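You operate a simulated robot arm through the tools that you are given. There is no shell and no other tool. Be economical: measure what you need, move in short steps, check, and stop when the job is done.

The job below is to be done with a simulated robot arm. You get a single attempt, and the scene is never put back.

## Task
Cap the vial in the capping block and stand it in the long grey rack.
Fine: grip it first; free the grip; well 3. Set down upright: what you pick out.

The check looks at the end state, three seconds after you hand in, the way a careful person would. Anything else that was tipped, shoved, dropped, spilled or broken makes it a failure. A push-on lid holds only when it is set on centred and level and pressed home; a screw cap is set on level and turned clockwise until tight.

## Robot
A 7-joint arm with a two-finger parallel gripper, fixed in place. Base frame: the origin is at the foot of the arm, x ahead of it, y to its left, z up; the work surface is at about z = 0. Lengths are in m, angles in degrees, forces in N, time in s.
With the tool pointing down near the work surface it reaches from about 0.24 to 0.62 m from the base axis. Its first joint turns from -66.0 to 66.0 degrees. Payload 2.6 kg.
The TCP is the grasp point between the finger pads, 0.03 m short of the fingertips. In the tool frame z runs along the fingers and y along their closing line. The gripper opens to 0.094 m. The fingers are 0.028 m wide and 0.01 m thick; the gripper's body (0.05 by 0.096 m) begins 0.055 m behind the TCP.
Orientation is that of the tool frame in the base frame, as a unit quaternion [x, y, z, w]. With the fingers straight down and closing along the base's y, the tool's x points along the base's -x, its y along +y and its z along -z.

## Interface
- The arm moves only by the tool send_rows. Its argument "commands" is a list of rows, each a list of 2 entries, a list of its own where there are three numbers: the shift along the base's x, y, z in m, then the turn, a rotation vector about the base's x, y, z in degrees. In form: [[[dx, dy, dz], [rx, ry, rz]], ...]. A call has 1 to 8 rows; each row is the pose to reach, as a shift and turn from the pose commanded when the call began. "jaw" is the closure, from 0 (fully open) to 1 (shut), set as the call begins (left out, the last holds). Rows are played at 5 a second. More than 0.05 m and 8.6 degrees between two rows, or a gripper value outside its range, and nothing of the call is played. Where a pose cannot be reached the arm comes as near as it can. A force on the tool above 90 N (or 10 N above the force at the start of the call, whichever is more), or a blocked arm, ends the call early, and 0.2 s more pass. Each finger travels about 0.072 m/s and halts on what it meets, pressing with about 34 N; the grip force reading is that of the motor and also rises with nothing between the fingers. The clock runs only during rows and for 0.2 s after the last one: add rows that repeat a pose to give the fingers time. The reply holds the time, the measured pose of the TCP, the force on the tool along the base axes, the opening and the grip force, in the units named above and with some noise, with the torque about the TCP (base axes, N m) and any sound that the robot's microphone picked up.
- Cameras (640 x 400 px; columns grow to the right, rows downward): "scene" is fixed at [0.0287, 0.426, 0.5618]; the picture's right is [-0.85, -0.53, 0.00], its down [-0.31, 0.50, -0.81] and it looks along [0.43, -0.68, -0.59] (base axes); focal length 325 px, centre (320, 200). "wrist" rides on the gripper at [0.076, 0.014, -0.102] in the tool frame; the picture's right is [-0.18, 0.98, 0.00], its down [-0.75, -0.14, -0.64] and it looks along [-0.63, -0.12, 0.77] (tool axes); focal length 243 px, centre (320, 200). There is no depth. A picture from a camera that has moved, and an enlarged one, comes with that camera's place and axes in the base frame and with its lens.
- capture(camera): a new picture of that camera. It takes no simulated time.
- zoom(camera, box): a new picture of the part [left, top, right, bottom] of that camera's present view, enlarged. It takes no simulated time.
- hand_in(): hands the job in; it is judged then, once.

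Go step by step. Nothing tells you positions but the pictures and the camera data: compare them with the known pose of the tool, close in by small moves and look again before you grip or let go. The budget is 120 turns and 84 pictures, counting those below and the enlarged ones. Unless the task says otherwise, let go and move clear before handing in, and close with one line.

The tools are called after "Request:" by a JSON object that holds its "api" and its "payload". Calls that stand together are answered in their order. send_rows: Moves the arm, as the interface text tells. Its arguments: {"type":"object","properties":{"commands":{"type":"array","items":{"type":"array"}},"jaw":{"type":"number"}},"required":["commands"]} The other tools are called the same way: capture (camera) takes a picture; zoom (camera, box) takes an enlarged picture of a part of a camera's view; hand_in () hands the job in.

At the start:

```text
t: 0.0
position: [0.3551, -0.0615, 0.3001]
tcp_rot: [0.0, 1.0, 0.001, 0.0]
ft_force: [0.0, -0.3, 0.3]
torque: [0.02, -0.01, 0.01]
grip_width: 0.0942
gripper_force: 0.2
```

scene: 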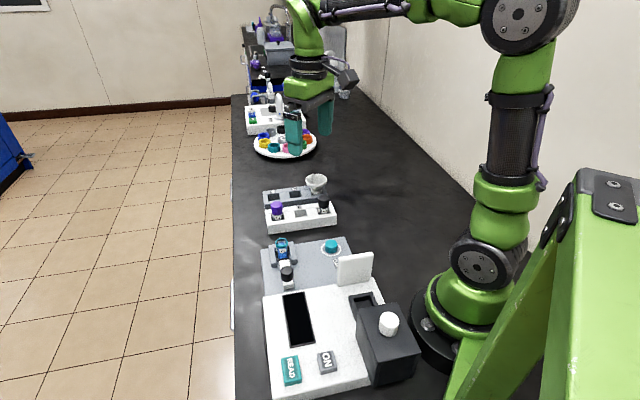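
wrist: 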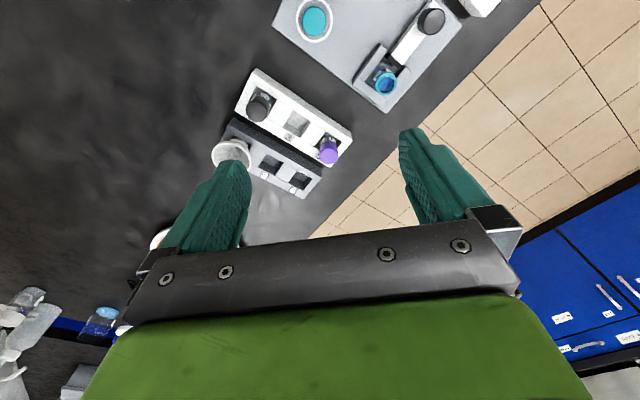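

I see a bench with a capping block (vial, teal cap on a dish), two racks with three wells, and a carousel further away. I'll look closer first.

Request:
{"api": "zoom", "payload": {"camera": "scene", "box": [250, 160, 390, 300]}}

Request:
{"api": "zoom", "payload": {"camera": "wrist", "box": [200, 0, 500, 200]}}

Request:
{"api": "zoom", "payload": {"camera": "scene", "box": [230, 60, 350, 170]}}

```text
2.86 times, centred on (320, 230) of scene
camera zoom: at [0.0287, 0.426, 0.5618], right [-0.85, -0.53, 0.0], down [-0.31, 0.5, -0.81], along [0.43, -0.68, -0.59], focal length 928 px, centre (320, 114)
```

zoom: 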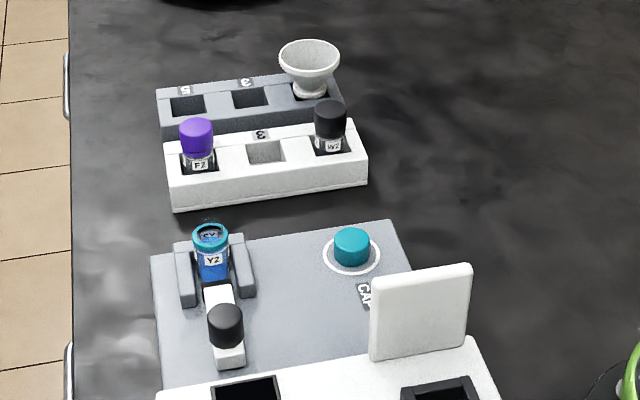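

```text
2.00 times, centred on (350, 100) of wrist
camera zoom: at [0.2795, -0.0473, 0.404], right [0.18, 0.98, 0.0], down [0.75, -0.14, 0.64], along [0.63, -0.12, -0.77], focal length 485 px, centre (260, 400)
```

zoom: 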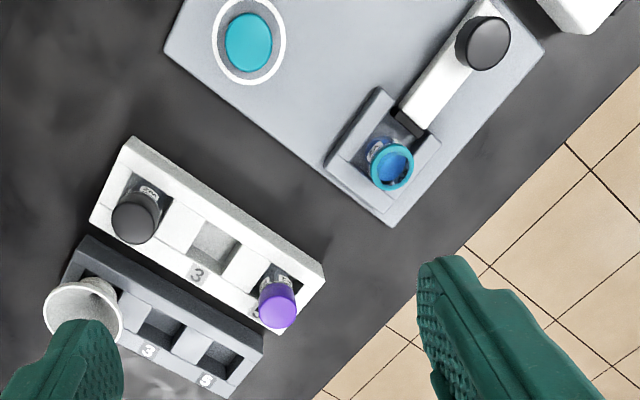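

```text
3.64 times, centred on (290, 115) of scene
camera zoom: at [0.0287, 0.426, 0.5618], right [-0.85, -0.53, 0.0], down [-0.31, 0.5, -0.81], along [0.43, -0.68, -0.59], focal length 1182 px, centre (429, 509)
```

zoom: 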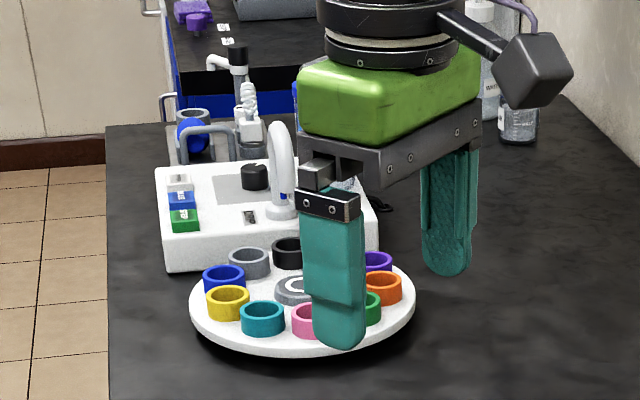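

I'll zoom in on the details of the capping block and of the grey rack.

Request:
{"api": "zoom", "payload": {"camera": "scene", "box": [255, 170, 345, 230]}}

Request:
{"api": "zoom", "payload": {"camera": "scene", "box": [255, 230, 355, 300]}}

Request:
{"api": "zoom", "payload": {"camera": "wrist", "box": [200, 60, 360, 210]}}

Request:
{"api": "zoom", "payload": {"camera": "wrist", "box": [330, 0, 480, 115]}}

```text
6.67 times, centred on (300, 200) of scene
camera zoom: at [0.0287, 0.426, 0.5618], right [-0.85, -0.53, 0.0], down [-0.31, 0.5, -0.81], along [0.43, -0.68, -0.59], focal length 2166 px, centre (453, 200)
```

zoom: 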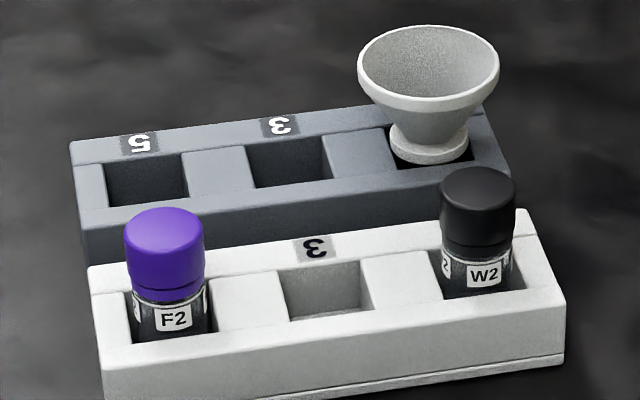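

```text
5.71 times, centred on (305, 265) of scene
camera zoom: at [0.0287, 0.426, 0.5618], right [-0.85, -0.53, 0.0], down [-0.31, 0.5, -0.81], along [0.43, -0.68, -0.59], focal length 1857 px, centre (406, -171)
```

zoom: 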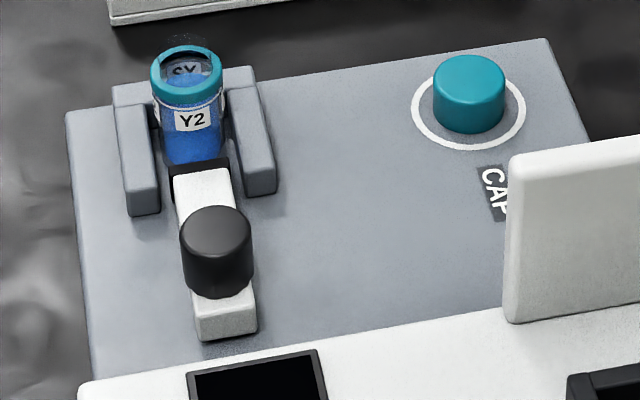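

```text
2.67 times, centred on (280, 135) of wrist
camera zoom: at [0.2795, -0.0473, 0.404], right [0.18, 0.98, 0.0], down [0.75, -0.14, 0.64], along [0.63, -0.12, -0.77], focal length 647 px, centre (427, 373)
```

zoom: 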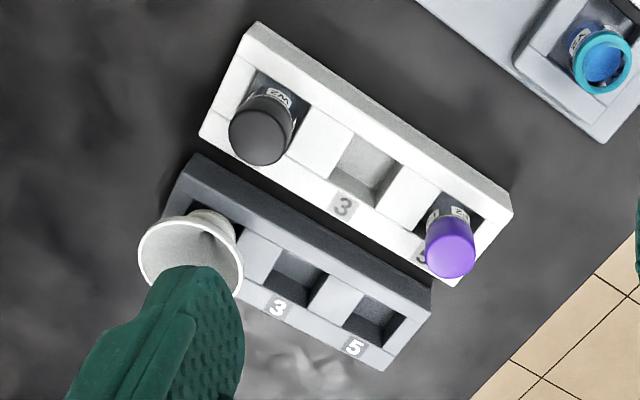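

```text
3.48 times, centred on (405, 58) of wrist
camera zoom: at [0.2795, -0.0473, 0.404], right [0.18, 0.98, 0.0], down [0.75, -0.14, 0.64], along [0.63, -0.12, -0.77], focal length 844 px, centre (24, 696)
```

zoom: 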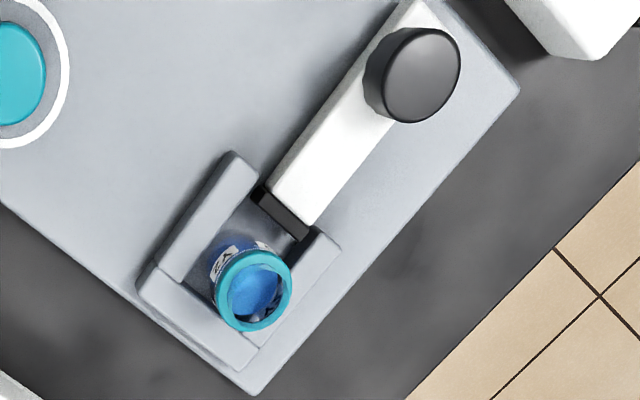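

The rack wells read 1 (funnel), 3 and 5. On the block, a slider with a black knob clamps the vial, and I estimate the knob at (0.33, 0.078), the vial at (0.383, 0.024) and the cap at (0.30, -0.056). I'll move above the knob, yawed -45° so the tool lines up with the slider.

Request:
{"api": "send_rows", "payload": {"commands": [[[-0.003, 0.02, -0.01], [0, 0, -7.5]], [[-0.006, 0.04, -0.03], [0, 0, -15]], [[-0.009, 0.06, -0.055], [0, 0, -22.5]], [[-0.012, 0.08, -0.08], [0, 0, -30]], [[-0.014, 0.1, -0.105], [0, 0, -37.5]], [[-0.015, 0.12, -0.13], [0, 0, -45]], [[-0.015, 0.12, -0.14], [0, 0, -45]], [[-0.015, 0.12, -0.14], [0, 0, -45]]], "jaw": 0}}

Request:
{"api": "capture", "payload": {"camera": "wrist"}}

Request:
{"api": "capture", "payload": {"camera": "scene"}}

```text
t: 1.8
position: [0.343, 0.0589, 0.1602]
tcp_rot: [0.383, 0.924, 0.001, 0.0]
ft_force: [0.1, 0.6, -0.6]
torque: [-0.01, -0.01, 0.01]
grip_width: 0.0939
gripper_force: 0.1
```

```text
74 pictures are left
camera wrist: at [0.2978, 0.1231, 0.2638], right [0.83, 0.56, 0.0], down [0.43, -0.63, 0.64], along [0.36, -0.53, -0.77], focal length 243 px, centre (320, 200)
```

wrist: 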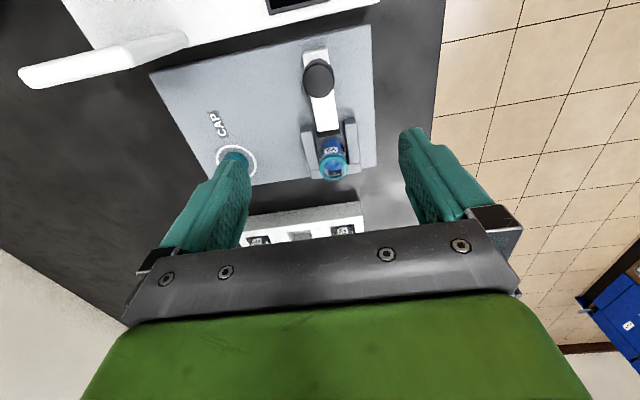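

```text
73 pictures are left
```

scene: 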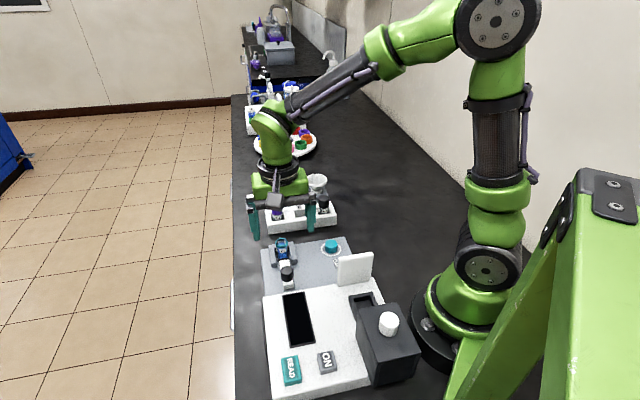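

The tool is roughly over the knob. I'll zoom for an accurate slider direction and the heights.

Request:
{"api": "zoom", "payload": {"camera": "wrist", "box": [270, 30, 400, 190]}}

Request:
{"api": "zoom", "payload": {"camera": "wrist", "box": [140, 0, 400, 190]}}

```text
2.50 times, centred on (335, 110) of wrist
camera zoom: at [0.2978, 0.1231, 0.2638], right [0.83, 0.56, 0.0], down [0.43, -0.63, 0.64], along [0.36, -0.53, -0.77], focal length 606 px, centre (282, 425)
```

zoom: 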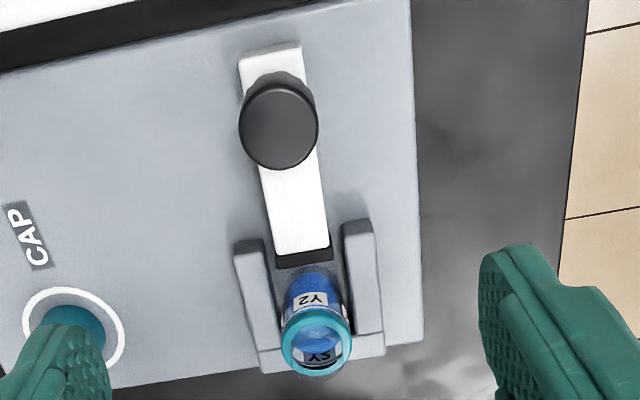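

```text
2.11 times, centred on (270, 95) of wrist
camera zoom: at [0.2978, 0.1231, 0.2638], right [0.83, 0.56, 0.0], down [0.43, -0.63, 0.64], along [0.36, -0.53, -0.77], focal length 511 px, centre (425, 421)
```

zoom: 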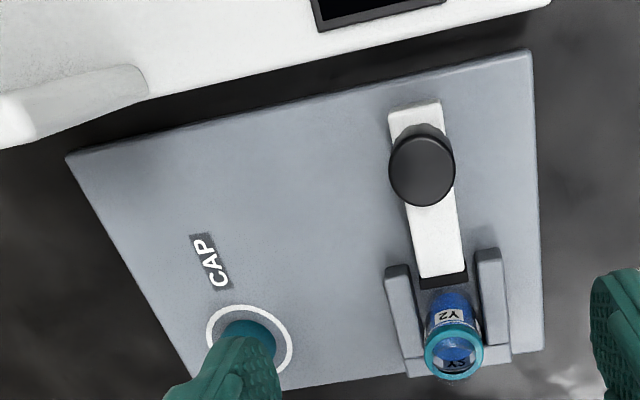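

The slider runs along (0.7, -0.7), matching the tool yaw, and the knob sits near (0.326, 0.079). I'll descend above it and check.

Request:
{"api": "send_rows", "payload": {"commands": [[[-0.008, 0.01, -0.02], [0, 0, 0]], [[-0.016, 0.0205, -0.04], [0, 0, 0]], [[-0.016, 0.0205, -0.065], [0, 0, 0]], [[-0.016, 0.0205, -0.065], [0, 0, 0]]]}}

Request:
{"api": "capture", "payload": {"camera": "wrist"}}

Request:
{"api": "zoom", "payload": {"camera": "scene", "box": [235, 200, 375, 320]}}

```text
t: 2.8
position: [0.3248, 0.0788, 0.0944]
tcp_rot: [0.382, 0.924, 0.001, -0.001]
ft_force: [-1.0, 0.8, 0.3]
torque: [-0.01, 0.0, -0.01]
grip_width: 0.094
gripper_force: 0.0
```

```text
70 pictures are left
camera wrist: at [0.2801, 0.1425, 0.1982], right [0.82, 0.57, 0.0], down [0.43, -0.63, 0.64], along [0.36, -0.53, -0.77], focal length 243 px, centre (320, 200)
```

wrist: 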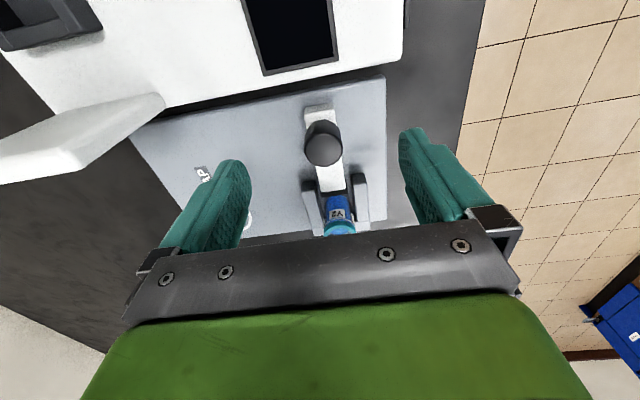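

```text
3.33 times, centred on (305, 260) of scene
camera zoom: at [0.0287, 0.426, 0.5618], right [-0.85, -0.53, 0.0], down [-0.31, 0.5, -0.81], along [0.43, -0.68, -0.59], focal length 1083 px, centre (370, 0)
```

zoom: 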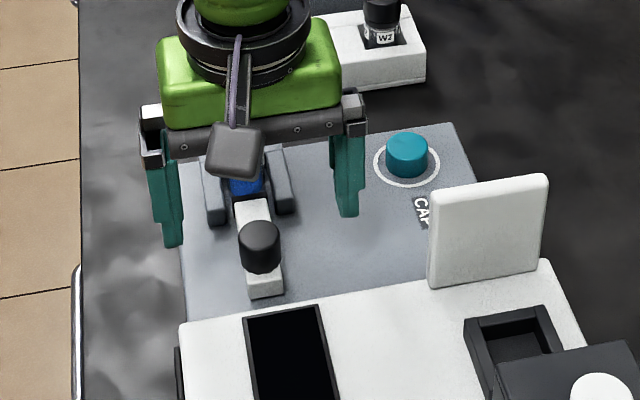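

The knob is centred between the fingers. I'll descend around it.

Request:
{"api": "send_rows", "payload": {"commands": [[[0.0005, 0.0005, -0.015], [0, 0, 0]], [[0.0005, 0.0005, -0.036], [0, 0, 0]], [[0.0005, 0.0005, -0.036], [0, 0, 0]]]}}

Request:
{"api": "send_rows", "payload": {"commands": [[[0, 0, 0], [0, 0, 0]], [[0, 0, 0], [0, 0, 0]], [[0, 0, 0], [0, 0, 0]], [[0, 0, 0], [0, 0, 0]]], "jaw": 1}}

Request:
{"api": "capture", "payload": {"camera": "wrist"}}

Request:
{"api": "zoom", "payload": {"camera": "scene", "box": [235, 200, 375, 320]}}

```text
t: 3.6
position: [0.3255, 0.0809, 0.0591]
tcp_rot: [0.383, 0.924, -0.001, 0.0]
ft_force: [0.5, -0.6, 0.2]
torque: [0.01, 0.0, 0.03]
grip_width: 0.0939
gripper_force: 0.1
```

```text
t: 4.6
position: [0.325, 0.0815, 0.0582]
tcp_rot: [0.382, 0.924, 0.001, 0.001]
ft_force: [-1.6, -0.5, -1.3]
torque: [0.25, -0.28, -0.02]
grip_width: 0.0251
gripper_force: 45.3
```

```text
68 pictures are left
camera wrist: at [0.2812, 0.1445, 0.1621], right [0.82, 0.57, 0.0], down [0.43, -0.63, 0.64], along [0.36, -0.53, -0.77], focal length 243 px, centre (320, 200)
```

wrist: 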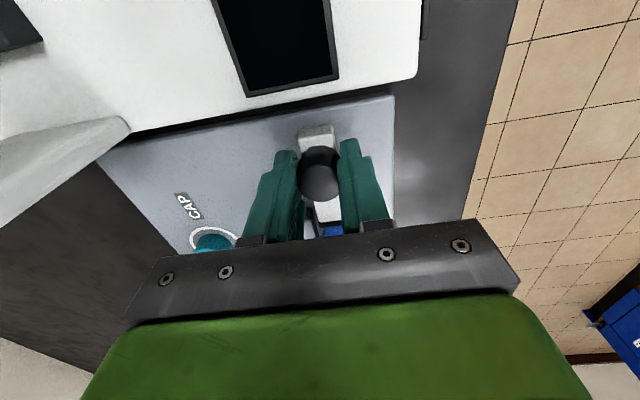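

```text
3.33 times, centred on (305, 260) of scene
camera zoom: at [0.0287, 0.426, 0.5618], right [-0.85, -0.53, 0.0], down [-0.31, 0.5, -0.81], along [0.43, -0.68, -0.59], focal length 1083 px, centre (370, 0)
```

zoom: 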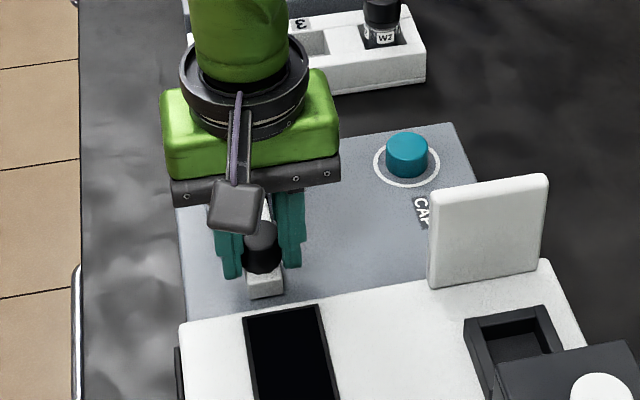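

The knob is held (25 mm wide). I'll push the slider along (0.7, -0.7) in small steps until it resists.

Request:
{"api": "send_rows", "payload": {"commands": [[[0.0014, -0.0014, 0], [0, 0, 0]], [[0.0028, -0.0028, 0], [0, 0, 0]], [[0.0042, -0.0042, 0], [0, 0, 0]], [[0.0042, -0.0042, 0], [0, 0, 0]]]}}

```text
t: 5.6
position: [0.3299, 0.0757, 0.0593]
tcp_rot: [0.38, 0.925, -0.001, 0.0]
ft_force: [21.2, 17.8, -46.0]
torque: [0.09, 0.35, -0.02]
grip_width: 0.0251
gripper_force: 45.3
```

The move drew a large force (z -46, sideways 28). I'll look before going on.

Request:
{"api": "capture", "payload": {"camera": "wrist"}}

Request:
{"api": "zoom", "payload": {"camera": "scene", "box": [255, 230, 325, 300]}}

```text
66 pictures are left
camera wrist: at [0.2852, 0.1398, 0.1621], right [0.82, 0.57, 0.0], down [0.44, -0.63, 0.64], along [0.37, -0.53, -0.77], focal length 243 px, centre (320, 200)
```

wrist: 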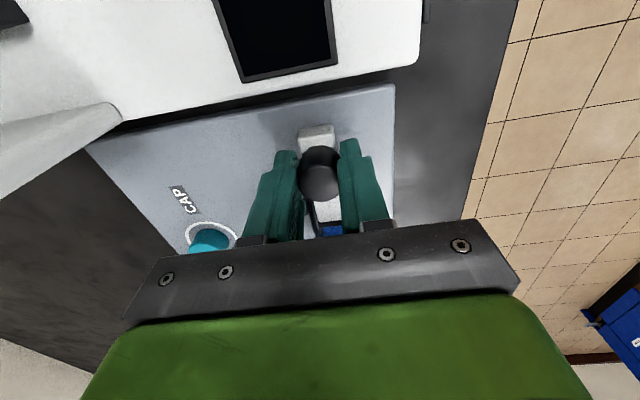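

```text
5.71 times, centred on (290, 265) of scene
camera zoom: at [0.0289, 0.426, 0.5618], right [-0.85, -0.53, 0.0], down [-0.32, 0.5, -0.81], along [0.43, -0.68, -0.59], focal length 1857 px, centre (491, -171)
```

zoom: 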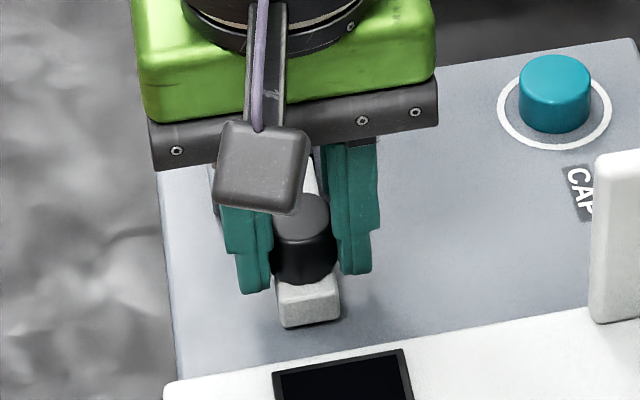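

The slider moved with the knob and the block stayed put. The extra force looks like guide constraint, so I'll correct slightly down and sideways while pushing on.

Request:
{"api": "send_rows", "payload": {"commands": [[[0.0005, 0.0005, -0.001], [0, 0, 0]], [[0.0005, 0.0005, -0.001], [0, 0, 0]]]}}

```text
t: 6.2
position: [0.3309, 0.0761, 0.0587]
tcp_rot: [0.383, 0.924, 0.0, 0.0]
ft_force: [11.6, 3.7, -27.2]
torque: [0.11, -0.51, 0.21]
grip_width: 0.0249
gripper_force: 44.8
```

Request:
{"api": "send_rows", "payload": {"commands": [[[0.0002, 0.0002, -0.0012], [0, 0, 0]], [[0.0012, -0.0008, -0.0013], [0, 0, 0]], [[0.0022, -0.0018, -0.0013], [0, 0, 0]], [[0.0022, -0.0018, -0.0013], [0, 0, 0]]]}}

```text
t: 7.2
position: [0.332, 0.0736, 0.0585]
tcp_rot: [0.385, 0.923, 0.001, 0.001]
ft_force: [-6.4, -15.2, 41.2]
torque: [-0.64, 0.49, 0.06]
grip_width: 0.0248
gripper_force: 44.7
```

Request:
{"api": "send_rows", "payload": {"commands": [[[-0.0002, -0.0002, 0.0009], [0, 0, 0]], [[0.0012, -0.0016, 0.0009], [0, 0, 0]], [[0.0026, -0.003, 0.0009], [0, 0, 0]], [[0.0026, -0.003, 0.0009], [0, 0, 0]]]}}

Request:
{"api": "capture", "payload": {"camera": "wrist"}}

Request:
{"api": "zoom", "payload": {"camera": "scene", "box": [255, 230, 325, 300]}}

```text
t: 8.2
position: [0.333, 0.0716, 0.0587]
tcp_rot: [0.383, 0.924, 0.0, -0.003]
ft_force: [-29.8, -13.5, 55.7]
torque: [0.26, -0.47, -0.09]
grip_width: 0.0248
gripper_force: 45.2
```

```text
64 pictures are left
camera wrist: at [0.2904, 0.1359, 0.1627], right [0.83, 0.56, 0.0], down [0.43, -0.63, 0.64], along [0.36, -0.53, -0.77], focal length 243 px, centre (320, 200)
```

wrist: 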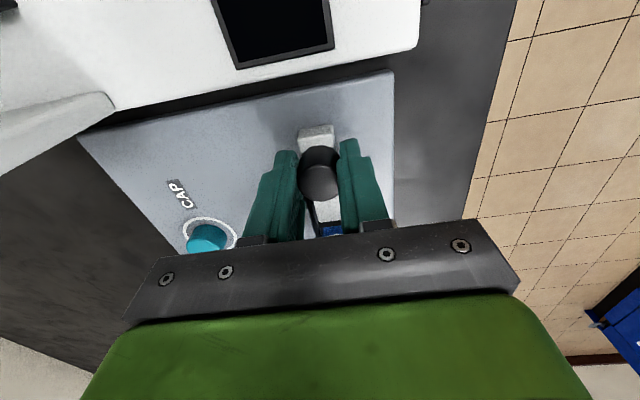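

```text
5.71 times, centred on (290, 265) of scene
camera zoom: at [0.0285, 0.4259, 0.5619], right [-0.85, -0.53, 0.0], down [-0.31, 0.5, -0.81], along [0.43, -0.68, -0.59], focal length 1857 px, centre (491, -171)
```

zoom: 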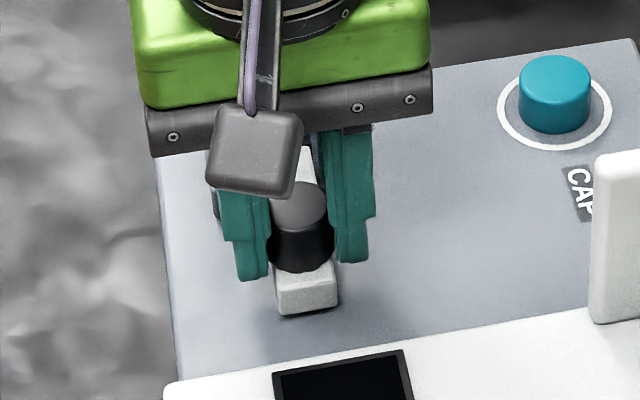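

The slide travel so far is about 11 mm and resistance along the slide is appearing, so the pad may have met the vial. I'll relieve z and push slightly more.

Request:
{"api": "send_rows", "payload": {"commands": [[[0.0003, 0.0003, 0.0012], [0, 0, 0]], [[0.001, -0.0004, 0.0012], [0, 0, 0]], [[0.0017, -0.0011, 0.0012], [0, 0, 0]], [[0.0017, -0.0011, 0.0012], [0, 0, 0]]]}}

```text
t: 9.2
position: [0.3346, 0.0722, 0.0586]
tcp_rot: [0.383, 0.924, 0.0, -0.004]
ft_force: [-35.5, 9.9, 40.8]
torque: [0.37, -0.59, -0.3]
grip_width: 0.0249
gripper_force: 45.0
```

There is about 32 N of resistance along the slide, so it should be against the vial. I'll release, rise and look.

Request:
{"api": "send_rows", "payload": {"commands": [[[0, 0, 0], [0, 0, 0]], [[0, 0, 0], [0, 0, 0]], [[0, 0, 0], [0, 0, 0]], [[0, 0, 0.02], [0, 0, 0]], [[0, 0, 0.05], [0, 0, 0]], [[0, 0, 0.09], [0, 0, 0]], [[0, 0, 0.09], [0, 0, 0]]], "jaw": 0}}

Request:
{"api": "zoom", "payload": {"camera": "wrist", "box": [240, 40, 420, 220]}}

Request:
{"api": "zoom", "payload": {"camera": "scene", "box": [255, 230, 325, 300]}}

```text
t: 10.8
position: [0.3358, 0.0705, 0.1466]
tcp_rot: [0.382, 0.924, 0.0, -0.001]
ft_force: [-0.4, -0.7, -0.7]
torque: [0.0, 0.0, 0.0]
grip_width: 0.0941
gripper_force: 0.0
```

```text
2.22 times, centred on (330, 130) of wrist
camera zoom: at [0.2916, 0.1347, 0.2512], right [0.82, 0.57, 0.0], down [0.43, -0.63, 0.64], along [0.36, -0.53, -0.77], focal length 539 px, centre (298, 356)
```

zoom: 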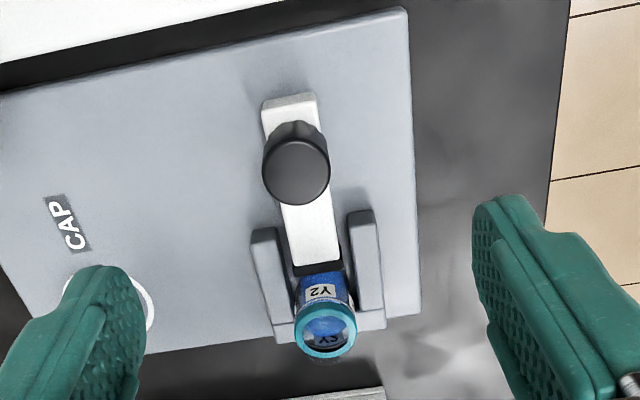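

```text
5.71 times, centred on (290, 265) of scene
camera zoom: at [0.0287, 0.426, 0.5618], right [-0.85, -0.53, 0.0], down [-0.31, 0.5, -0.81], along [0.43, -0.68, -0.59], focal length 1857 px, centre (491, -171)
```

zoom: 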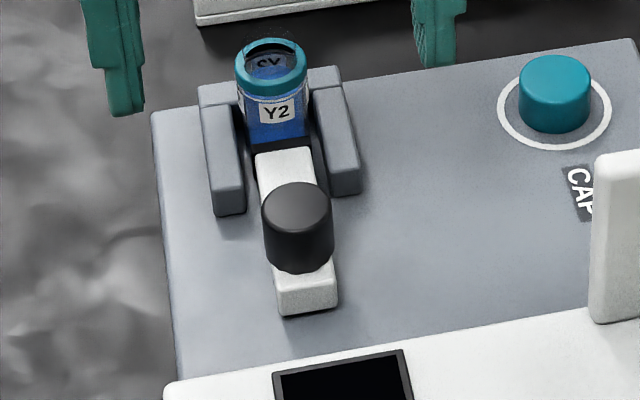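

The slider pad is now against the vial. Next I'll look closely at the vial mouth and the cap.

Request:
{"api": "zoom", "payload": {"camera": "scene", "box": [270, 232, 300, 257]}}

Request:
{"api": "zoom", "payload": {"camera": "scene", "box": [312, 230, 352, 260]}}

Request:
{"api": "zoom", "payload": {"camera": "wrist", "box": [310, 150, 355, 205]}}

```text
16.00 times, centred on (285, 244) of scene
camera zoom: at [0.0287, 0.426, 0.5618], right [-0.85, -0.53, 0.0], down [-0.31, 0.5, -0.81], along [0.43, -0.68, -0.59], focal length 5199 px, centre (880, -512)
```

zoom: 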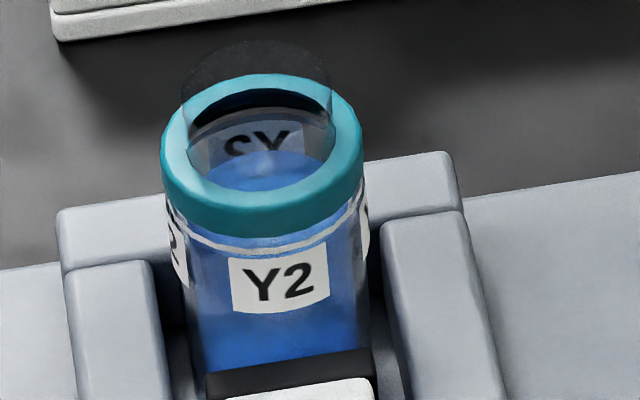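

```text
13.33 times, centred on (332, 245) of scene
camera zoom: at [0.0287, 0.426, 0.5618], right [-0.85, -0.53, 0.0], down [-0.31, 0.5, -0.81], along [0.43, -0.68, -0.59], focal length 4332 px, centre (160, -400)
```

zoom: 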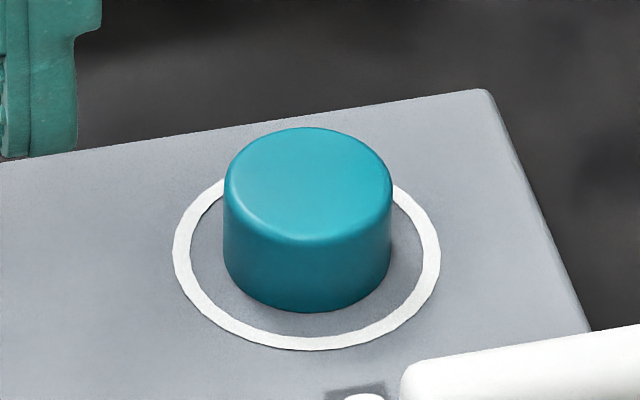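

```text
7.27 times, centred on (332, 178) of wrist
camera zoom: at [0.2916, 0.1347, 0.2512], right [0.82, 0.57, 0.0], down [0.43, -0.63, 0.64], along [0.36, -0.53, -0.77], focal length 1764 px, centre (229, 364)
```

zoom: 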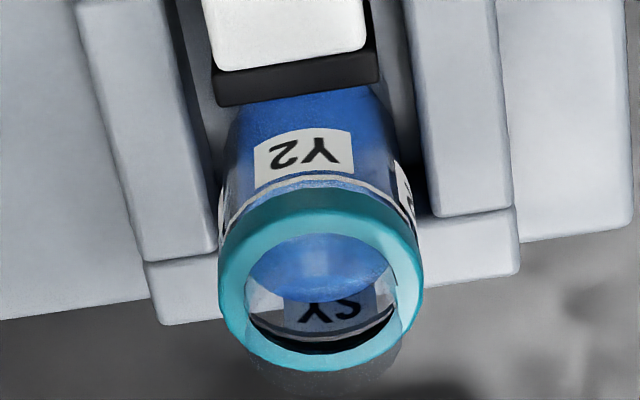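

The cap is about 29 mm wide, 18 mm tall, near (0.301, -0.053). I'll go over it while yawing to +45°, to leave range for clockwise turning.

Request:
{"api": "send_rows", "payload": {"commands": [[[-0.005, -0.016, 0.01], [0, 0, 7.5]], [[-0.01, -0.032, 0.01], [0, 0, 15]], [[-0.015, -0.048, 0.01], [0, 0, 22.5]], [[-0.02, -0.064, 0.01], [0, 0, 30]], [[-0.025, -0.08, 0.01], [0, 0, 37.5]], [[-0.03, -0.096, 0.01], [0, 0, 45]], [[-0.035, -0.11, 0.01], [0, 0, 52.5]], [[-0.035, -0.123, 0.01], [0, 0, 60]]]}}

Request:
{"api": "send_rows", "payload": {"commands": [[[0, 0, -0.01], [0, 0, 7.5]], [[0, 0, -0.02], [0, 0, 15]], [[0, 0, -0.03], [0, 0, 22.5]], [[0, 0, -0.04], [0, 0, 30]], [[0, 0, -0.04], [0, 0, 30]]]}}

Request:
{"api": "capture", "payload": {"camera": "wrist"}}

Request:
{"api": "capture", "payload": {"camera": "scene"}}

```text
t: 12.6
position: [0.3023, -0.052, 0.1602]
tcp_rot: [-0.133, 0.991, 0.0, 0.0]
ft_force: [-0.2, -0.8, 0.5]
torque: [0.02, -0.01, 0.0]
grip_width: 0.0942
gripper_force: 0.0
```

```text
t: 13.8
position: [0.3017, -0.0546, 0.1204]
tcp_rot: [-0.383, 0.924, 0.0, 0.0]
ft_force: [1.0, -0.5, 0.2]
torque: [-0.01, 0.0, 0.02]
grip_width: 0.094
gripper_force: 0.0
```

```text
57 pictures are left
camera wrist: at [0.2371, -0.0978, 0.2242], right [-0.57, 0.82, 0.0], down [0.63, 0.43, 0.64], along [0.53, 0.36, -0.77], focal length 243 px, centre (320, 200)
```

wrist: 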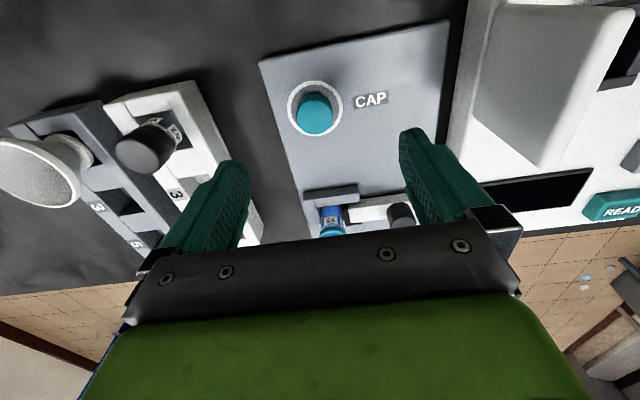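

```text
56 pictures are left
```

scene: 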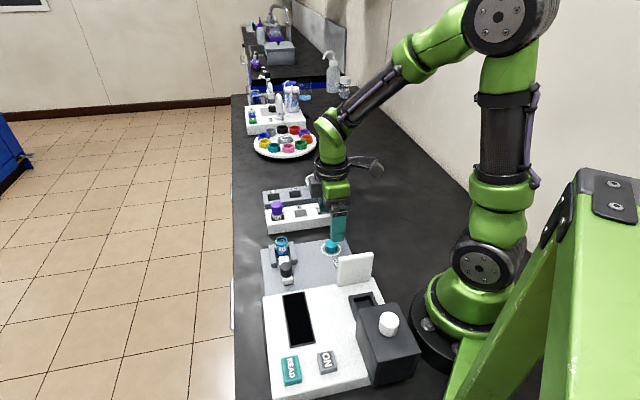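

The wrist view puts the cap near (0.298, -0.061). I'll shift there, narrow the jaws and descend partway to check.

Request:
{"api": "send_rows", "payload": {"commands": [[[-0.0017, -0.004, -0.015], [0, 0, 0]], [[-0.0035, -0.008, -0.035], [0, 0, 0]], [[-0.0035, -0.008, -0.035], [0, 0, 0]], [[-0.0035, -0.008, -0.035], [0, 0, 0]]], "jaw": 0.4}}

Request:
{"api": "capture", "payload": {"camera": "wrist"}}

Request:
{"api": "zoom", "payload": {"camera": "scene", "box": [280, 190, 380, 290]}}

```text
t: 14.8
position: [0.2985, -0.059, 0.0871]
tcp_rot: [-0.382, 0.924, 0.0, 0.0]
ft_force: [0.0, 0.5, -0.3]
torque: [0.03, -0.01, -0.06]
grip_width: 0.0566
gripper_force: 0.0
```

```text
55 pictures are left
camera wrist: at [0.2335, -0.1038, 0.1902], right [-0.57, 0.82, 0.0], down [0.63, 0.43, 0.64], along [0.53, 0.36, -0.77], focal length 243 px, centre (320, 200)
```

wrist: 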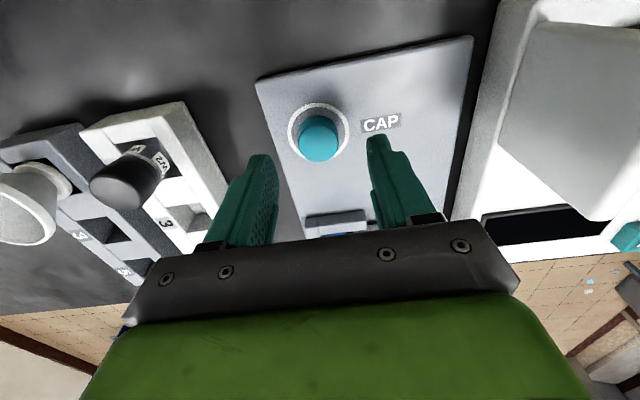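

```text
4.00 times, centred on (330, 240) of scene
camera zoom: at [0.0287, 0.426, 0.5618], right [-0.85, -0.53, 0.0], down [-0.31, 0.5, -0.81], along [0.43, -0.68, -0.59], focal length 1300 px, centre (280, 40)
```

zoom: 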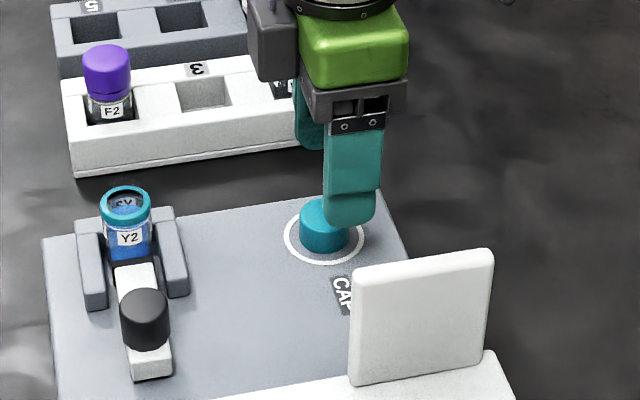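

The cap is centred between the fingers now. I'll descend to TCP z ≈ 0.048 and close.

Request:
{"api": "send_rows", "payload": {"commands": [[[0, 0, -0.015], [0, 0, 0]], [[0, 0, -0.028], [0, 0, 0]], [[0, 0, -0.036], [0, 0, 0]], [[0, 0, -0.036], [0, 0, 0]]]}}

Request:
{"api": "capture", "payload": {"camera": "wrist"}}

Request:
{"api": "zoom", "payload": {"camera": "scene", "box": [300, 210, 360, 260]}}

```text
t: 15.8
position: [0.2982, -0.0596, 0.0483]
tcp_rot: [-0.382, 0.924, 0.001, 0.0]
ft_force: [-0.6, 0.2, 0.2]
torque: [-0.01, 0.02, 0.02]
grip_width: 0.0563
gripper_force: 0.0
```

```text
53 pictures are left
camera wrist: at [0.2345, -0.1046, 0.1523], right [-0.57, 0.82, 0.0], down [0.63, 0.43, 0.64], along [0.53, 0.36, -0.77], focal length 243 px, centre (320, 200)
```

wrist: 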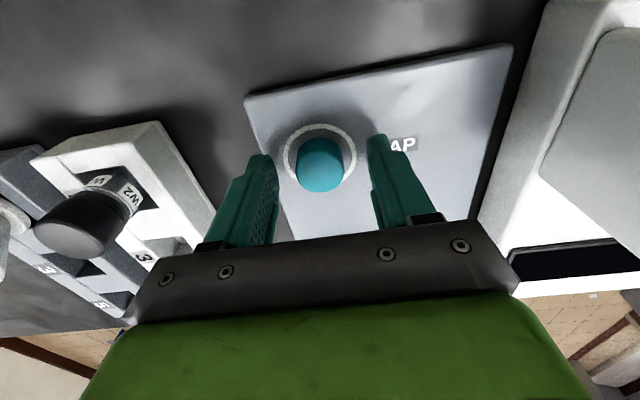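

```text
8.00 times, centred on (330, 235) of scene
camera zoom: at [0.0287, 0.426, 0.5618], right [-0.85, -0.53, 0.0], down [-0.31, 0.5, -0.81], along [0.43, -0.68, -0.59], focal length 2599 px, centre (240, -80)
```

zoom: 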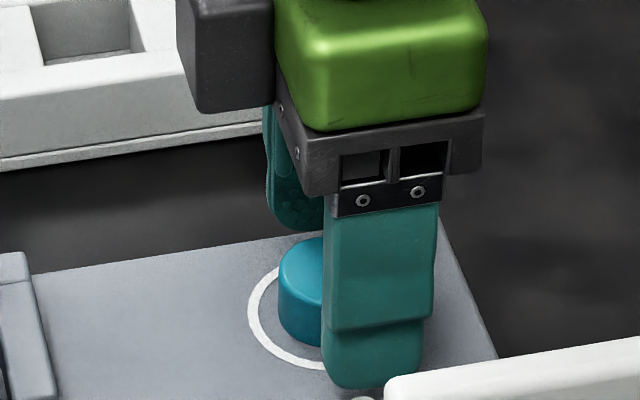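

Request:
{"api": "zoom", "payload": {"camera": "wrist", "box": [270, 110, 370, 210]}}

```text
4.00 times, centred on (320, 160) of wrist
camera zoom: at [0.2345, -0.1046, 0.1523], right [-0.57, 0.82, 0.0], down [0.63, 0.43, 0.64], along [0.53, 0.36, -0.77], focal length 970 px, centre (320, 360)
```

zoom: 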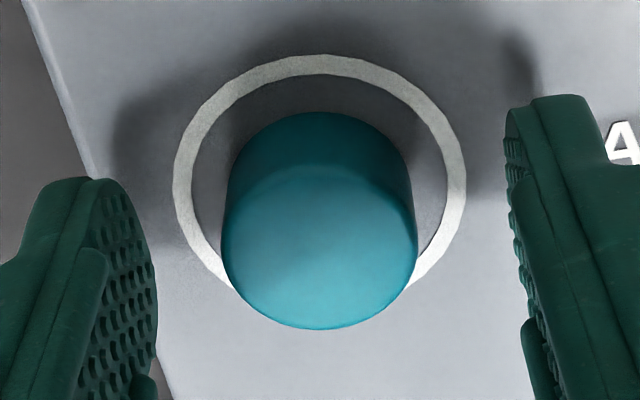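

The cap centre is about 5 mm farther along; I'll shift by (0.004, 0.003) and close.

Request:
{"api": "send_rows", "payload": {"commands": [[[0.004, 0.003, 0], [0, 0, 0]], [[0.004, 0.003, 0], [0, 0, 0]]]}}

Request:
{"api": "send_rows", "payload": {"commands": [[[0, 0, 0], [0, 0, 0]], [[0, 0, 0], [0, 0, 0]], [[0, 0, 0], [0, 0, 0]], [[0, 0, 0], [0, 0, 0]]], "jaw": 1}}

Request:
{"api": "zoom", "payload": {"camera": "wrist", "box": [270, 110, 370, 210]}}

Request:
{"api": "zoom", "payload": {"camera": "scene", "box": [300, 210, 360, 260]}}

```text
t: 16.4
position: [0.3027, -0.0581, 0.0482]
tcp_rot: [-0.383, 0.924, 0.0, 0.0]
ft_force: [0.4, 0.1, 0.0]
torque: [-0.02, -0.01, 0.06]
grip_width: 0.0563
gripper_force: 0.0
```

```text
t: 17.4
position: [0.3034, -0.057, 0.048]
tcp_rot: [-0.383, 0.924, 0.0, 0.0]
ft_force: [-0.4, 0.6, 0.3]
torque: [-0.01, 0.01, 0.04]
grip_width: 0.0281
gripper_force: 33.7
```

```text
4.00 times, centred on (320, 160) of wrist
camera zoom: at [0.2387, -0.1014, 0.1517], right [-0.57, 0.82, 0.0], down [0.63, 0.43, 0.64], along [0.53, 0.36, -0.77], focal length 970 px, centre (320, 360)
```

zoom: 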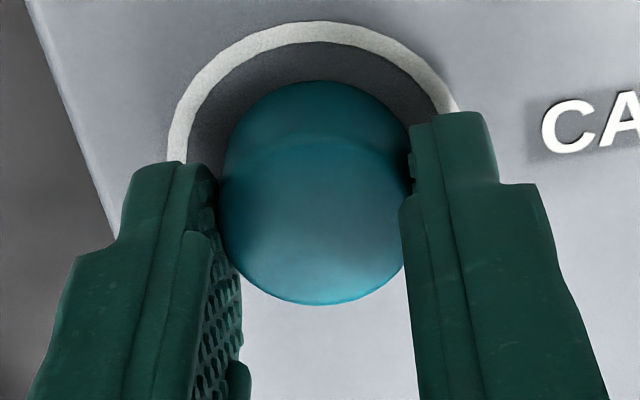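

```text
8.00 times, centred on (330, 235) of scene
camera zoom: at [0.0287, 0.426, 0.5618], right [-0.85, -0.53, 0.0], down [-0.31, 0.5, -0.81], along [0.43, -0.68, -0.59], focal length 2599 px, centre (240, -80)
```

zoom: 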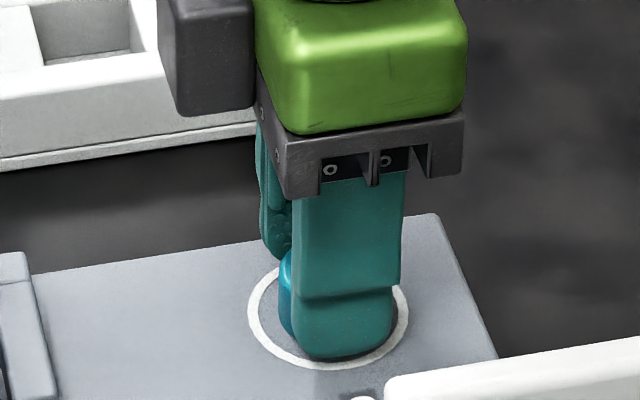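

The cap is gripped (28 mm) and centred. I'll lift it and move above the vial at about (0.384, 0.020).

Request:
{"api": "send_rows", "payload": {"commands": [[[0, 0, 0.02], [0, 0, 0]], [[0, 0, 0.05], [0, 0, 0]], [[0, 0, 0.085], [0, 0, 0]], [[0.02, 0.02, 0.085], [0, 0, 0]], [[0.042, 0.04, 0.085], [0, 0, 0]], [[0.064, 0.06, 0.085], [0, 0, 0]], [[0.0827, 0.0781, 0.085], [0, 0, 0]], [[0.0827, 0.0781, 0.085], [0, 0, 0]]]}}

Request:
{"api": "capture", "payload": {"camera": "wrist"}}

Request:
{"api": "zoom", "payload": {"camera": "scene", "box": [235, 180, 335, 280]}}

```text
t: 19.2
position: [0.3834, 0.0217, 0.1312]
tcp_rot: [-0.384, 0.923, 0.0, 0.0]
ft_force: [-0.2, 0.5, 0.0]
torque: [0.0, 0.0, -0.01]
grip_width: 0.0287
gripper_force: 34.1
```

```text
48 pictures are left
camera wrist: at [0.3196, -0.0229, 0.2361], right [-0.57, 0.82, 0.0], down [0.63, 0.43, 0.64], along [0.53, 0.36, -0.77], focal length 243 px, centre (320, 200)
```

wrist: 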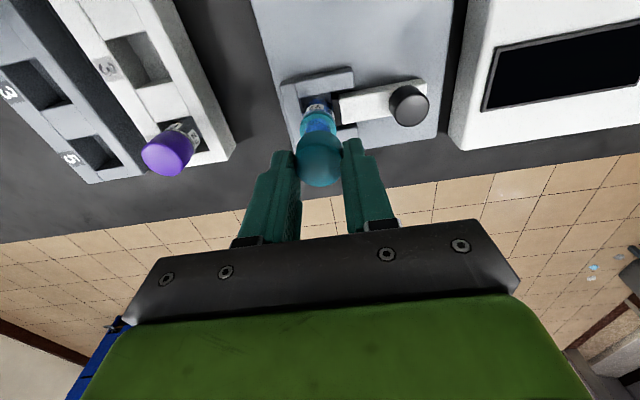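

```text
4.00 times, centred on (285, 230) of scene
camera zoom: at [0.0287, 0.426, 0.5618], right [-0.85, -0.53, 0.0], down [-0.31, 0.5, -0.81], along [0.43, -0.68, -0.59], focal length 1300 px, centre (460, 80)
```

zoom: 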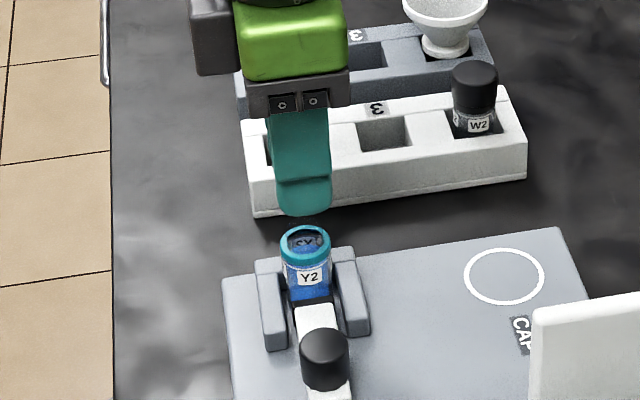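

I'll zoom on the cap above the vial.

Request:
{"api": "zoom", "payload": {"camera": "wrist", "box": [280, 90, 360, 200]}}

```text
3.64 times, centred on (320, 145) of wrist
camera zoom: at [0.3196, -0.0229, 0.2361], right [-0.57, 0.82, 0.0], down [0.63, 0.43, 0.64], along [0.53, 0.36, -0.77], focal length 882 px, centre (320, 400)
```

zoom: 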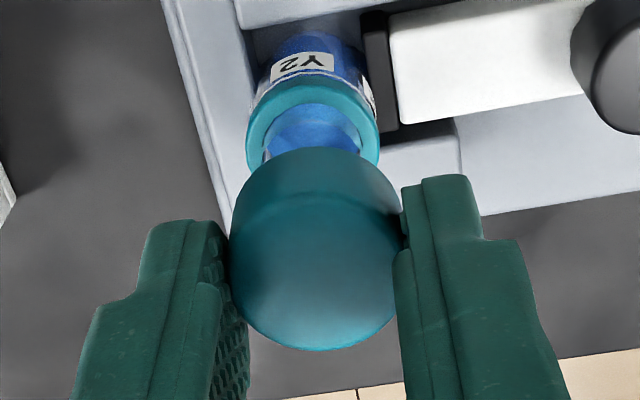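

The cap is nearly over the vial. I'll apply a small correction, lower by 20 mm and re-check in both views.

Request:
{"api": "send_rows", "payload": {"commands": [[[0, -0.0012, -0.01], [0, 0, 0]], [[0, -0.0024, -0.02], [0, 0, 0]], [[0, -0.0024, -0.02], [0, 0, 0]]]}}

Request:
{"api": "zoom", "payload": {"camera": "wrist", "box": [270, 100, 370, 200]}}

Request:
{"api": "zoom", "payload": {"camera": "scene", "box": [260, 205, 310, 255]}}

```text
t: 20.0
position: [0.3831, 0.016, 0.1112]
tcp_rot: [-0.383, 0.924, 0.001, 0.0]
ft_force: [-0.3, -0.2, 0.2]
torque: [0.0, 0.01, -0.01]
grip_width: 0.0284
gripper_force: 34.0
```

```text
4.00 times, centred on (320, 150) of wrist
camera zoom: at [0.3191, -0.0269, 0.215], right [-0.56, 0.83, 0.0], down [0.63, 0.43, 0.64], along [0.53, 0.36, -0.77], focal length 970 px, centre (320, 400)
```

zoom: 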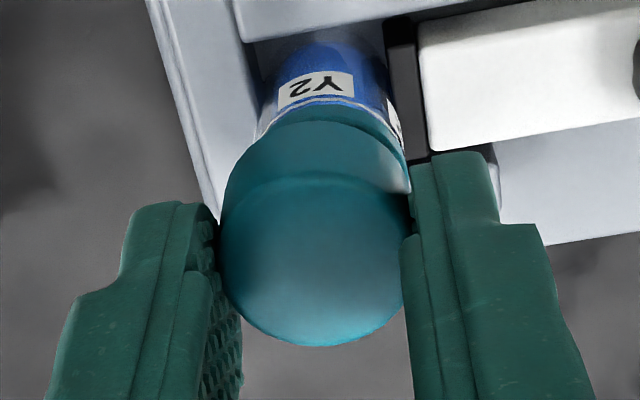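

```text
8.00 times, centred on (285, 230) of scene
camera zoom: at [0.0287, 0.426, 0.5618], right [-0.85, -0.53, 0.0], down [-0.31, 0.5, -0.81], along [0.43, -0.68, -0.59], focal length 2599 px, centre (600, -40)
```

zoom: 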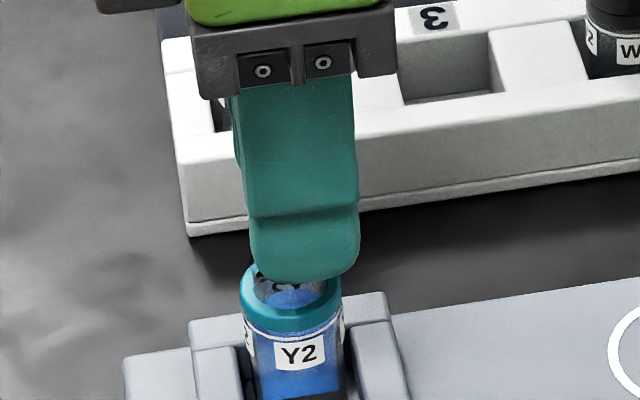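

The alignment along the view is good; sideways it needs about +2 mm along tool y. I'll correct and lower 8 mm more.

Request:
{"api": "send_rows", "payload": {"commands": [[[-0.0014, 0.0014, -0.003], [0, 0, 0]], [[-0.0014, 0.0014, -0.007], [0, 0, 0]], [[-0.0014, 0.0014, -0.007], [0, 0, 0]]]}}

Request:
{"api": "zoom", "payload": {"camera": "wrist", "box": [270, 100, 370, 200]}}

Request:
{"api": "zoom", "payload": {"camera": "scene", "box": [265, 220, 305, 255]}}

```text
t: 20.8
position: [0.3832, 0.0184, 0.1052]
tcp_rot: [-0.384, 0.923, 0.0, 0.0]
ft_force: [-0.1, 0.3, 2.4]
torque: [0.06, 0.0, 0.0]
grip_width: 0.0284
gripper_force: 35.0
```

```text
4.00 times, centred on (320, 150) of wrist
camera zoom: at [0.3189, -0.0257, 0.2092], right [-0.57, 0.82, 0.0], down [0.63, 0.43, 0.64], along [0.53, 0.36, -0.77], focal length 970 px, centre (320, 400)
```

zoom: 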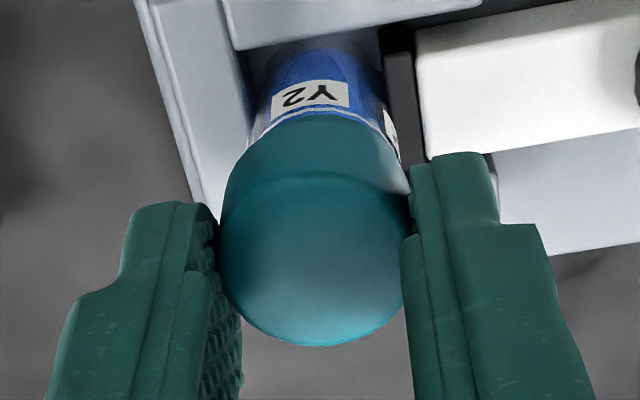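

```text
11.43 times, centred on (285, 238) of scene
camera zoom: at [0.0287, 0.426, 0.5618], right [-0.85, -0.53, 0.0], down [-0.31, 0.5, -0.81], along [0.43, -0.68, -0.59], focal length 3713 px, centre (720, -229)
```

zoom: 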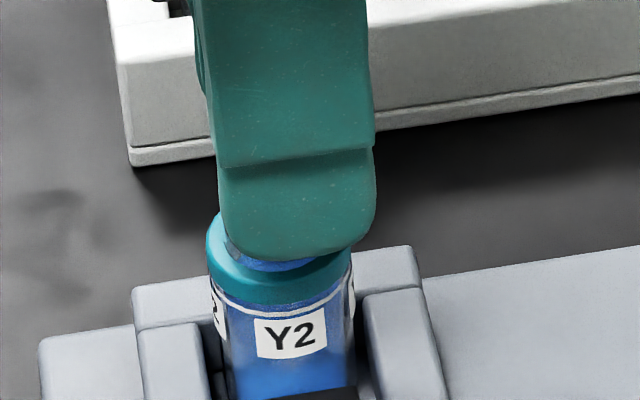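

Slight contact (2 N). I'll make a sub-millimetre correction, then press lightly down.

Request:
{"api": "send_rows", "payload": {"commands": [[[-0.001, 0.0003, 0.0005], [0, 0, 0]], [[-0.001, 0.0003, -0.001], [0, 0, 0]], [[-0.001, 0.0003, -0.002], [0, 0, 0]], [[-0.001, 0.0003, -0.002], [0, 0, 0]]]}}

```text
t: 21.8
position: [0.3827, 0.0197, 0.1042]
tcp_rot: [-0.383, 0.924, 0.0, 0.0]
ft_force: [-0.4, -0.8, 1.1]
torque: [0.0, 0.02, 0.0]
grip_width: 0.0285
gripper_force: 33.9
```

Request:
{"api": "send_rows", "payload": {"commands": [[[0, 0, -0.001], [0, 0, 0]], [[0, 0, -0.002], [0, 0, 0]], [[0, 0, -0.003], [0, 0, 0]], [[0, 0, -0.003], [0, 0, 0]]]}}

```text
t: 22.8
position: [0.3832, 0.0194, 0.1028]
tcp_rot: [-0.383, 0.924, 0.0, 0.003]
ft_force: [-4.3, 0.3, 37.5]
torque: [0.15, -0.08, -0.03]
grip_width: 0.0286
gripper_force: 33.7
```

Contact at 37 N. I'll check whether the cap is sitting level and centred.

Request:
{"api": "zoom", "payload": {"camera": "wrist", "box": [270, 100, 370, 200]}}

Request:
{"api": "zoom", "payload": {"camera": "scene", "box": [265, 220, 305, 255]}}

```text
4.00 times, centred on (320, 150) of wrist
camera zoom: at [0.3182, -0.024, 0.206], right [-0.57, 0.82, 0.0], down [0.63, 0.43, 0.65], along [0.53, 0.36, -0.76], focal length 970 px, centre (320, 400)
```

zoom: 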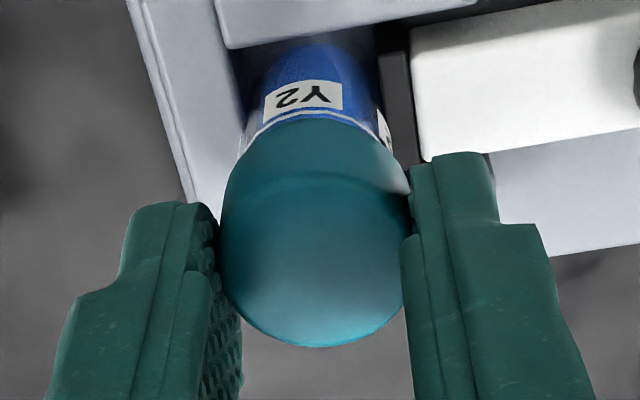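

```text
11.43 times, centred on (285, 238) of scene
camera zoom: at [0.0286, 0.426, 0.5618], right [-0.85, -0.53, 0.0], down [-0.31, 0.5, -0.81], along [0.43, -0.68, -0.59], focal length 3713 px, centre (720, -229)
```

zoom: 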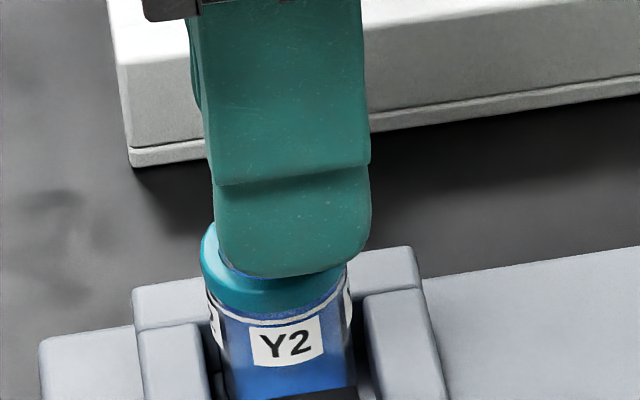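

Pressing this hard also pushes the arm (and the vial top) slightly forward. I'll back off to a light force and try a first clockwise turn to see how the cap behaves.

Request:
{"api": "send_rows", "payload": {"commands": [[[0, 0, 0.0012], [0, 0, 0]], [[0, 0, 0.0012], [0, 0, 0]]]}}

Request:
{"api": "zoom", "payload": {"camera": "scene", "box": [265, 220, 305, 255]}}

```text
t: 23.4
position: [0.3825, 0.0202, 0.1019]
tcp_rot: [-0.383, 0.924, -0.001, 0.002]
ft_force: [-0.8, 0.8, 25.9]
torque: [0.15, -0.15, -0.03]
grip_width: 0.0284
gripper_force: 34.3
```

```text
11.43 times, centred on (285, 238) of scene
camera zoom: at [0.0286, 0.426, 0.5618], right [-0.85, -0.53, 0.0], down [-0.31, 0.5, -0.81], along [0.43, -0.68, -0.59], focal length 3713 px, centre (720, -229)
```

zoom: 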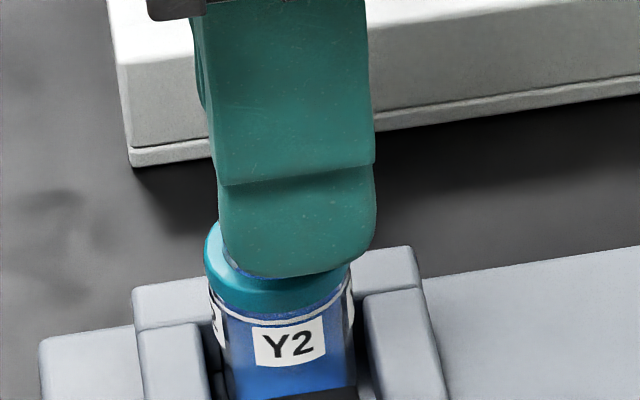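

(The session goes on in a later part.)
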